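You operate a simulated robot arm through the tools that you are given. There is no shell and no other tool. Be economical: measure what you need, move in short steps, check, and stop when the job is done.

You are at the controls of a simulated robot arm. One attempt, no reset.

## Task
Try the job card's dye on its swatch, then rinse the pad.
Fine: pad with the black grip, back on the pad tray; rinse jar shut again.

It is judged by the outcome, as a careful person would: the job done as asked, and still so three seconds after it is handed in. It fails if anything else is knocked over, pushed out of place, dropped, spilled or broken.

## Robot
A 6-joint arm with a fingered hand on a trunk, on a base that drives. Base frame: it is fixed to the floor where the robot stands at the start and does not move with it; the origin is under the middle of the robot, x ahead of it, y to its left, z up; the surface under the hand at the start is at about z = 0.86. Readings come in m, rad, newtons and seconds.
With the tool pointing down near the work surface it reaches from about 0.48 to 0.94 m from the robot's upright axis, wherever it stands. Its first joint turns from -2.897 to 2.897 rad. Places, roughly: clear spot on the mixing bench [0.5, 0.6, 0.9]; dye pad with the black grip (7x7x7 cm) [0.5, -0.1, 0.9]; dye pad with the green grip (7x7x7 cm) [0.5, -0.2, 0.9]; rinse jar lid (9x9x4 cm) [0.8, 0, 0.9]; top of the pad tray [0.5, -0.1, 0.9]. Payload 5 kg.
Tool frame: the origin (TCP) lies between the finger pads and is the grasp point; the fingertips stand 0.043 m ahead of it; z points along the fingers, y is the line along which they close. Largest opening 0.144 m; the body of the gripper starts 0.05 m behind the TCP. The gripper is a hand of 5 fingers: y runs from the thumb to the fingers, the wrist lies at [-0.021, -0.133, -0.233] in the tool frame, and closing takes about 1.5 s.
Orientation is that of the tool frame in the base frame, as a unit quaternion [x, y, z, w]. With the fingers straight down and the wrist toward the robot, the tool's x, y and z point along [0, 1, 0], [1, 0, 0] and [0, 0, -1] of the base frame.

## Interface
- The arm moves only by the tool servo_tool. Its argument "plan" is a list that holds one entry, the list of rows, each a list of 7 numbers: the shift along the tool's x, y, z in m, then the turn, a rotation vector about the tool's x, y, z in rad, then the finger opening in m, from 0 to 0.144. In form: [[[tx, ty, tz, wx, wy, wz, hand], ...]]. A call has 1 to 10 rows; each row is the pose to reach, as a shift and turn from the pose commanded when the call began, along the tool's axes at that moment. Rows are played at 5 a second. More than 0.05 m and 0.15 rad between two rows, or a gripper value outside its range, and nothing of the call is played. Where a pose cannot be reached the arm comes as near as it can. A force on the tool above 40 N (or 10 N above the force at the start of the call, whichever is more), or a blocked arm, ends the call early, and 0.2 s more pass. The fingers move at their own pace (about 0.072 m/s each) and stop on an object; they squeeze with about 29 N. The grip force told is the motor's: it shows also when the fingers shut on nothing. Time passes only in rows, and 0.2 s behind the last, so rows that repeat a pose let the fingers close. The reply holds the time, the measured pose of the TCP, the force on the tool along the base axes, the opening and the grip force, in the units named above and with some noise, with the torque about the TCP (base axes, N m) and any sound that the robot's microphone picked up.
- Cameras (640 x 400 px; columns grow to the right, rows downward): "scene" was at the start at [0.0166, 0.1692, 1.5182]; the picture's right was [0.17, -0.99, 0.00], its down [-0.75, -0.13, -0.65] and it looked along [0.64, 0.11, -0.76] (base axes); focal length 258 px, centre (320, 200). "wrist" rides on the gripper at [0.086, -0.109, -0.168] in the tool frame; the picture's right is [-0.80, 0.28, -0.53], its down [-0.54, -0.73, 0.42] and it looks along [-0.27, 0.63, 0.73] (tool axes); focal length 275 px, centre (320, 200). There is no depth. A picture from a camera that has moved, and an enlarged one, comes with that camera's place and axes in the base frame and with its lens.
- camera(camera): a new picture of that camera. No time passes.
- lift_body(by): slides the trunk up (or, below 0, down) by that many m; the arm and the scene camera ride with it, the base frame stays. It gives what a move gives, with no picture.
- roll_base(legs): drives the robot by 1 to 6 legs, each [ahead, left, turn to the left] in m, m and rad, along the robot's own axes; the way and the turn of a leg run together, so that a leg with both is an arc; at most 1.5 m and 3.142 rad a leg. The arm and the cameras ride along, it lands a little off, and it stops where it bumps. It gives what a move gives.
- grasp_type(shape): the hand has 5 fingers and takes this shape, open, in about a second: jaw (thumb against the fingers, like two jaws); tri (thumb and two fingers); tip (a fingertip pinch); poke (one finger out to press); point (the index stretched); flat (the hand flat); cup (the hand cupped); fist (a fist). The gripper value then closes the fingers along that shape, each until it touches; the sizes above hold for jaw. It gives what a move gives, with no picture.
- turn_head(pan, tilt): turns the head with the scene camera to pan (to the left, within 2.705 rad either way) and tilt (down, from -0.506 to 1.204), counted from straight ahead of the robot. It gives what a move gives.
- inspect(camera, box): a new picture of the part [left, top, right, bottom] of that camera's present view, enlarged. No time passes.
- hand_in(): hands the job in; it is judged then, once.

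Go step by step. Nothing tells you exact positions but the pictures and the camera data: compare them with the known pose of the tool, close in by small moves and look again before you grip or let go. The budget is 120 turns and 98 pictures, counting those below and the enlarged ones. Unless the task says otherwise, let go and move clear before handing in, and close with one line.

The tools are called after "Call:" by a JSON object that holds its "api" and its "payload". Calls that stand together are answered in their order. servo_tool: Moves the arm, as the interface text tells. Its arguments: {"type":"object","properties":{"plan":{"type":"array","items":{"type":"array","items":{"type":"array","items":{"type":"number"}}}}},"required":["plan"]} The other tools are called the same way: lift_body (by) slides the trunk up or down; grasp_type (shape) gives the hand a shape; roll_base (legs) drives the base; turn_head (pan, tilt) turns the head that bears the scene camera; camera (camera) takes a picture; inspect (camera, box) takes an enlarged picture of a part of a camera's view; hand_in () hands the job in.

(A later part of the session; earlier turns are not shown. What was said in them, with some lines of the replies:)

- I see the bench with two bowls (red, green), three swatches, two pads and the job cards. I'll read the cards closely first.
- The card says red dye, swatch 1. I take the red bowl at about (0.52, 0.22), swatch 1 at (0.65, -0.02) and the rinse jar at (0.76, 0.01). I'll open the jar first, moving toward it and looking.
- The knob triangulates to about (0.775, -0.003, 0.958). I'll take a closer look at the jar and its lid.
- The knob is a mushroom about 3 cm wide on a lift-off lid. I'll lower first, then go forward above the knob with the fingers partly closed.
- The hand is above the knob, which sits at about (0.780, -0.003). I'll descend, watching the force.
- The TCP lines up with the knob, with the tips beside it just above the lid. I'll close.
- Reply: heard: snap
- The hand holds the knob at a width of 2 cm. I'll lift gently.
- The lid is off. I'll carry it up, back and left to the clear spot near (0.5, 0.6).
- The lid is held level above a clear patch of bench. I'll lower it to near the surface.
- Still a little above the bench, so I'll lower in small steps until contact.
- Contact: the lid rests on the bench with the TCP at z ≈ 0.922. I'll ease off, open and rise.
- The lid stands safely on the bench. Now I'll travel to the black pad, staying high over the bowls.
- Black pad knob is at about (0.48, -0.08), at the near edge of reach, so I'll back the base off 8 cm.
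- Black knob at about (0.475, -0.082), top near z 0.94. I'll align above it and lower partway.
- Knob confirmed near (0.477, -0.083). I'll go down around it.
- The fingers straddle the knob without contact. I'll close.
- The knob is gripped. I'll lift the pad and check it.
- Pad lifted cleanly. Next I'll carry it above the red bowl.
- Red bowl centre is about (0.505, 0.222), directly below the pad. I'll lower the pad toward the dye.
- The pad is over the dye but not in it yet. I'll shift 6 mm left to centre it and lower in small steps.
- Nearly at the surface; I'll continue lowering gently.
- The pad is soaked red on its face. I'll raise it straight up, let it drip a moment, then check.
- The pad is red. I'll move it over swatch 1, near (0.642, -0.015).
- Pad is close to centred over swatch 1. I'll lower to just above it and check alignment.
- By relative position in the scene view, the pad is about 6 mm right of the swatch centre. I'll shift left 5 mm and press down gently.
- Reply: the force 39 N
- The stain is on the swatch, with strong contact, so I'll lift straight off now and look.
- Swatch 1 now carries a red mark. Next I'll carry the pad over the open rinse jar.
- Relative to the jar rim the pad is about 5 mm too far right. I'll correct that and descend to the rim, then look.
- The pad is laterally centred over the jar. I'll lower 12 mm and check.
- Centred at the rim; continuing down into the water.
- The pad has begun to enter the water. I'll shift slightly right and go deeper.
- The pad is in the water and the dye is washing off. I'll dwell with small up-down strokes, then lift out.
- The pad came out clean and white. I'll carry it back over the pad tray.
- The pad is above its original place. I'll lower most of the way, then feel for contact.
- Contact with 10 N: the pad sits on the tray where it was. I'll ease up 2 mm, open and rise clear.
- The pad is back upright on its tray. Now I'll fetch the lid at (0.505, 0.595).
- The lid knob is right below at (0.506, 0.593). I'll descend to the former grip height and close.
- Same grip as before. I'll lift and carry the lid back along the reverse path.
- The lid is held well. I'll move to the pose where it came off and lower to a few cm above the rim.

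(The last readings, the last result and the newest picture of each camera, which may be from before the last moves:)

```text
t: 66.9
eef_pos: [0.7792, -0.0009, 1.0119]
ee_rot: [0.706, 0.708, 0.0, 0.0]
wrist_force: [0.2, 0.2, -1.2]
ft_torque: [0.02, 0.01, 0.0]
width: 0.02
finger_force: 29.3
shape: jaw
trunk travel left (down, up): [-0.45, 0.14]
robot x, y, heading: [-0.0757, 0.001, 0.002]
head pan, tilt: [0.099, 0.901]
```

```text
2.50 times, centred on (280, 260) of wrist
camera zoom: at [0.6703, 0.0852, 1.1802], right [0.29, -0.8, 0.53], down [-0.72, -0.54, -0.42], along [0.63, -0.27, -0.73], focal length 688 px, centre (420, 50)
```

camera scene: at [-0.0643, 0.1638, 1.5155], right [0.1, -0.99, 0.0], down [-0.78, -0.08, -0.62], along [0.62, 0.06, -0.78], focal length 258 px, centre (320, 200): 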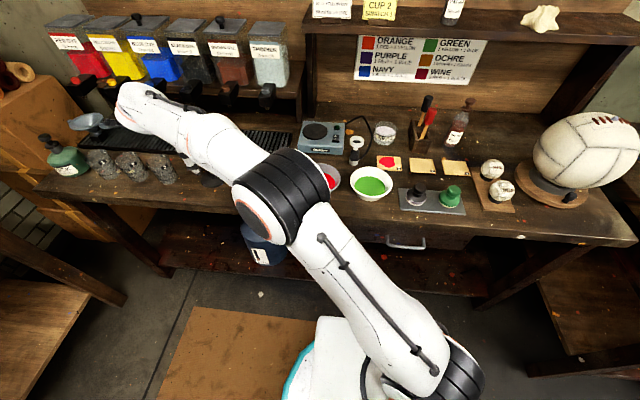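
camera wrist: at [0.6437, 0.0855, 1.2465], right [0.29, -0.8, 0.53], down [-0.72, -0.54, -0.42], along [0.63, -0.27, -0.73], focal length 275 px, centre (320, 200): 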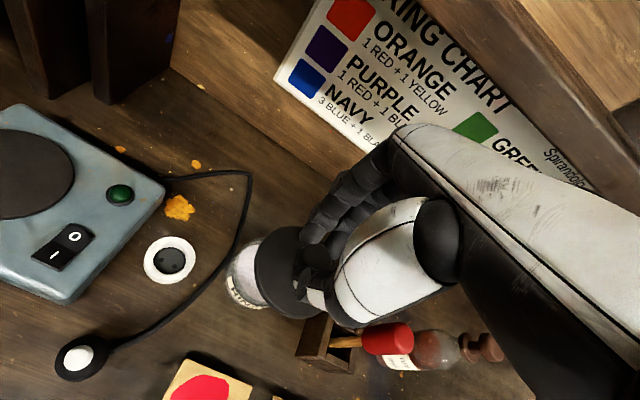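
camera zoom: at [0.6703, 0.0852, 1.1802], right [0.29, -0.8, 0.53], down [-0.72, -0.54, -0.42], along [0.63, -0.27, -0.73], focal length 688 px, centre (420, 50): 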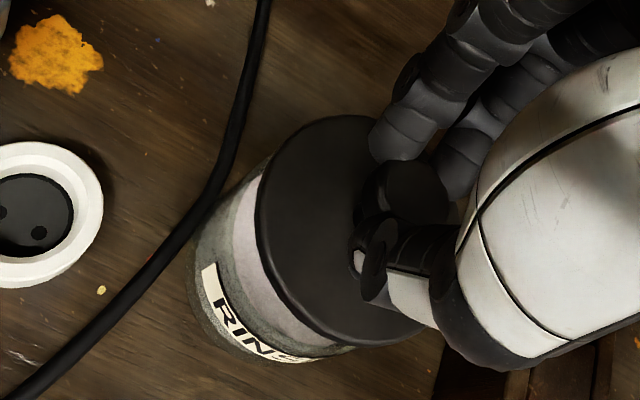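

Lid aligned with the rim. I'll lower it.

Call:
{"api": "servo_tool", "payload": {"plan": [[[0.001, 0, 0.01, 0, 0, 0, 0.0], [0.001, 0, 0.018, 0, 0, 0, 0.0], [0.001, 0, 0.022, 0, 0, 0, 0.0], [0.001, 0, 0.022, 0, 0, 0, 0.0]]]}}

Call:
{"api": "inspect", "payload": {"camera": "scene", "box": [355, 95, 419, 150]}}

Call:
{"api": "inspect", "payload": {"camera": "wrist", "box": [200, 180, 360, 340]}}

```text
t: 67.9
eef_pos: [0.7763, -0.0003, 0.9884]
ee_rot: [0.706, 0.708, 0.0, 0.0]
wrist_force: [0.5, 0.3, -0.2]
ft_torque: [-0.01, 0.02, 0.02]
width: 0.02
finger_force: 28.2
shape: jaw
trunk travel left (down, up): [-0.45, 0.14]
robot x, y, heading: [-0.0786, -0.0008, 0.006]
head pan, tilt: [0.099, 0.901]
```

```text
7.27 times, centred on (387, 122) of scene
camera zoom: at [-0.0641, 0.1636, 1.5155], right [0.1, -0.99, 0.0], down [-0.78, -0.08, -0.62], along [0.62, 0.06, -0.78], focal length 1876 px, centre (-167, 764)
```

zoom: 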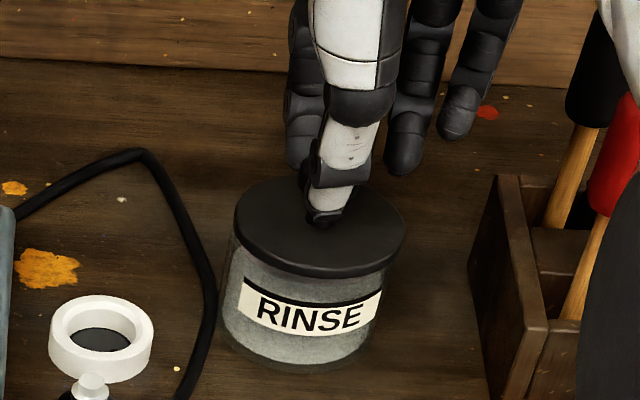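

```text
2.50 times, centred on (280, 260) of wrist
camera zoom: at [0.6686, 0.0855, 1.1577], right [0.29, -0.8, 0.53], down [-0.72, -0.54, -0.42], along [0.63, -0.27, -0.73], focal length 688 px, centre (420, 50)
```

zoom: 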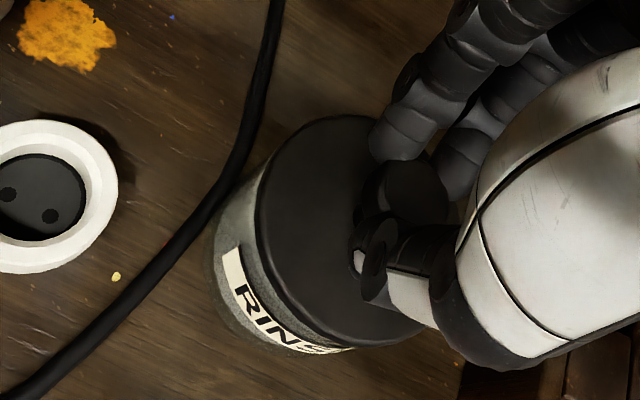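

Nearly seated; I'll nudge 2 mm left and lower to contact.

Call:
{"api": "servo_tool", "payload": {"plan": [[[0.002, 0.001, 0.002, 0, 0, 0, 0.0], [0.002, 0.001, 0.004, 0, 0, 0, 0.0], [0.002, 0.001, 0.006, 0, 0, 0, 0.0], [0.002, 0.001, 0.007, 0, 0, 0, 0.0]]]}}

Call:
{"api": "inspect", "payload": {"camera": "scene", "box": [355, 95, 419, 150]}}

```text
t: 68.9
eef_pos: [0.7778, 0.0015, 0.9837]
ee_rot: [0.707, 0.708, 0.001, 0.0]
wrist_force: [-3.3, -0.3, 5.3]
ft_torque: [-0.04, -0.04, 0.0]
width: 0.0201
finger_force: 29.5
shape: jaw
trunk travel left (down, up): [-0.45, 0.14]
robot x, y, heading: [-0.076, 0.0015, 0.0]
head pan, tilt: [0.099, 0.901]
heard: snap
```

```text
7.27 times, centred on (387, 122) of scene
camera zoom: at [-0.065, 0.1636, 1.5156], right [0.1, -0.99, 0.0], down [-0.78, -0.08, -0.62], along [0.62, 0.06, -0.78], focal length 1876 px, centre (-167, 764)
```

zoom: 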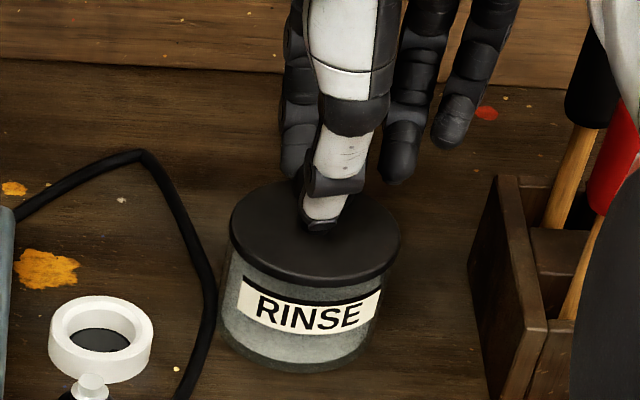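

The snap tells that the lid is seated. I'll let go and rise clear.

Call:
{"api": "servo_tool", "payload": {"plan": [[[0, 0, 0, 0, 0, 0, 0.0], [0, 0, 0, 0, 0, 0, 0.04], [0, 0, 0, 0, 0, 0, 0.06], [0, 0, 0, 0, 0, 0, 0.08], [0, 0, 0, 0, 0, 0, 0.085], [0, 0, -0.01, 0, 0, 0, 0.085], [0, 0, -0.04, 0, 0, 0, 0.085], [0, 0, -0.07, 0, 0, 0, 0.085], [0, -0.045, -0.08, 0, 0, 0, 0.085], [0, -0.09, -0.09, 0, 0, 0, 0.085]]]}}

Call:
{"api": "servo_tool", "payload": {"plan": [[[0, -0.04, -0.02, 0, 0, 0, 0.085], [0, -0.08, -0.04, 0, 0, 0, 0.085], [-0.03, -0.11, -0.06, 0, 0, 0, 0.085], [-0.07, -0.13, -0.08, 0, 0, 0, 0.085], [-0.11, -0.14, -0.09, 0, 0, 0, 0.085], [-0.11, -0.14, -0.09, 0, 0, 0, 0.085]]]}}

Call:
{"api": "camera", "payload": {"camera": "scene"}}

Call:
{"api": "inspect", "payload": {"camera": "scene", "box": [350, 100, 500, 220]}}

```text
t: 71.1
eef_pos: [0.6886, 0.0019, 1.0748]
ee_rot: [0.707, 0.707, -0.001, 0.0]
wrist_force: [-0.8, -0.1, 0.8]
ft_torque: [0.0, -0.01, 0.0]
width: 0.085
finger_force: 0.1
shape: jaw
trunk travel left (down, up): [-0.45, 0.14]
robot x, y, heading: [-0.081, -0.0035, 0.003]
head pan, tilt: [0.099, 0.901]
```

```text
t: 72.5
eef_pos: [0.5482, -0.1102, 1.1615]
ee_rot: [0.706, 0.708, 0.001, 0.0]
wrist_force: [-0.2, -0.3, 0.5]
ft_torque: [0.02, -0.02, -0.02]
width: 0.085
finger_force: 0.0
shape: jaw
trunk travel left (down, up): [-0.45, 0.14]
robot x, y, heading: [-0.0809, -0.002, 0.002]
head pan, tilt: [0.099, 0.901]
```

```text
26 pictures are left
camera scene: at [-0.0642, 0.1634, 1.5155], right [0.1, -0.99, 0.0], down [-0.78, -0.08, -0.62], along [0.62, 0.06, -0.78], focal length 258 px, centre (320, 200)
```

scene: 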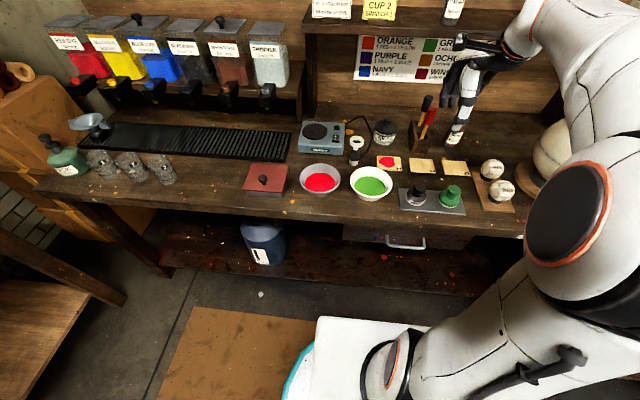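

```text
3.33 times, centred on (425, 160) of scene
camera zoom: at [-0.0642, 0.1634, 1.5155], right [0.1, -0.99, 0.0], down [-0.78, -0.08, -0.62], along [0.62, 0.06, -0.78], focal length 860 px, centre (-30, 333)
```

zoom: 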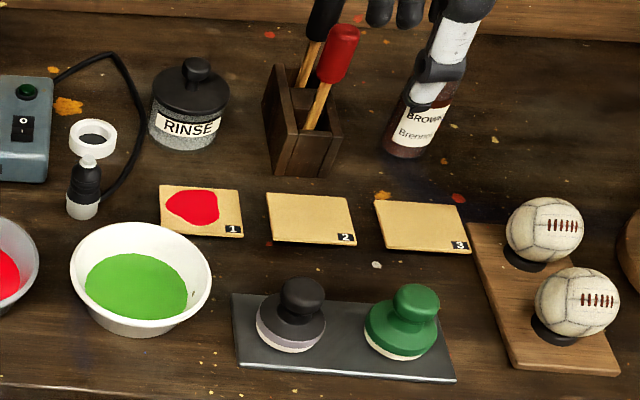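

Everything is in place: swatch 1 is marked red, the rinsed pad is on its tray, the jar is shut and the hand is clear. I'll hand in.

Call:
{"api": "hand_in", "payload": {}}

```text
The job is handed in.
```

I tried the red dye on swatch 1, rinsed the black-grip pad and put it back on the pad tray, and shut the rinse jar; the pad's face is white again, but its side still shows a faint lavender tint.
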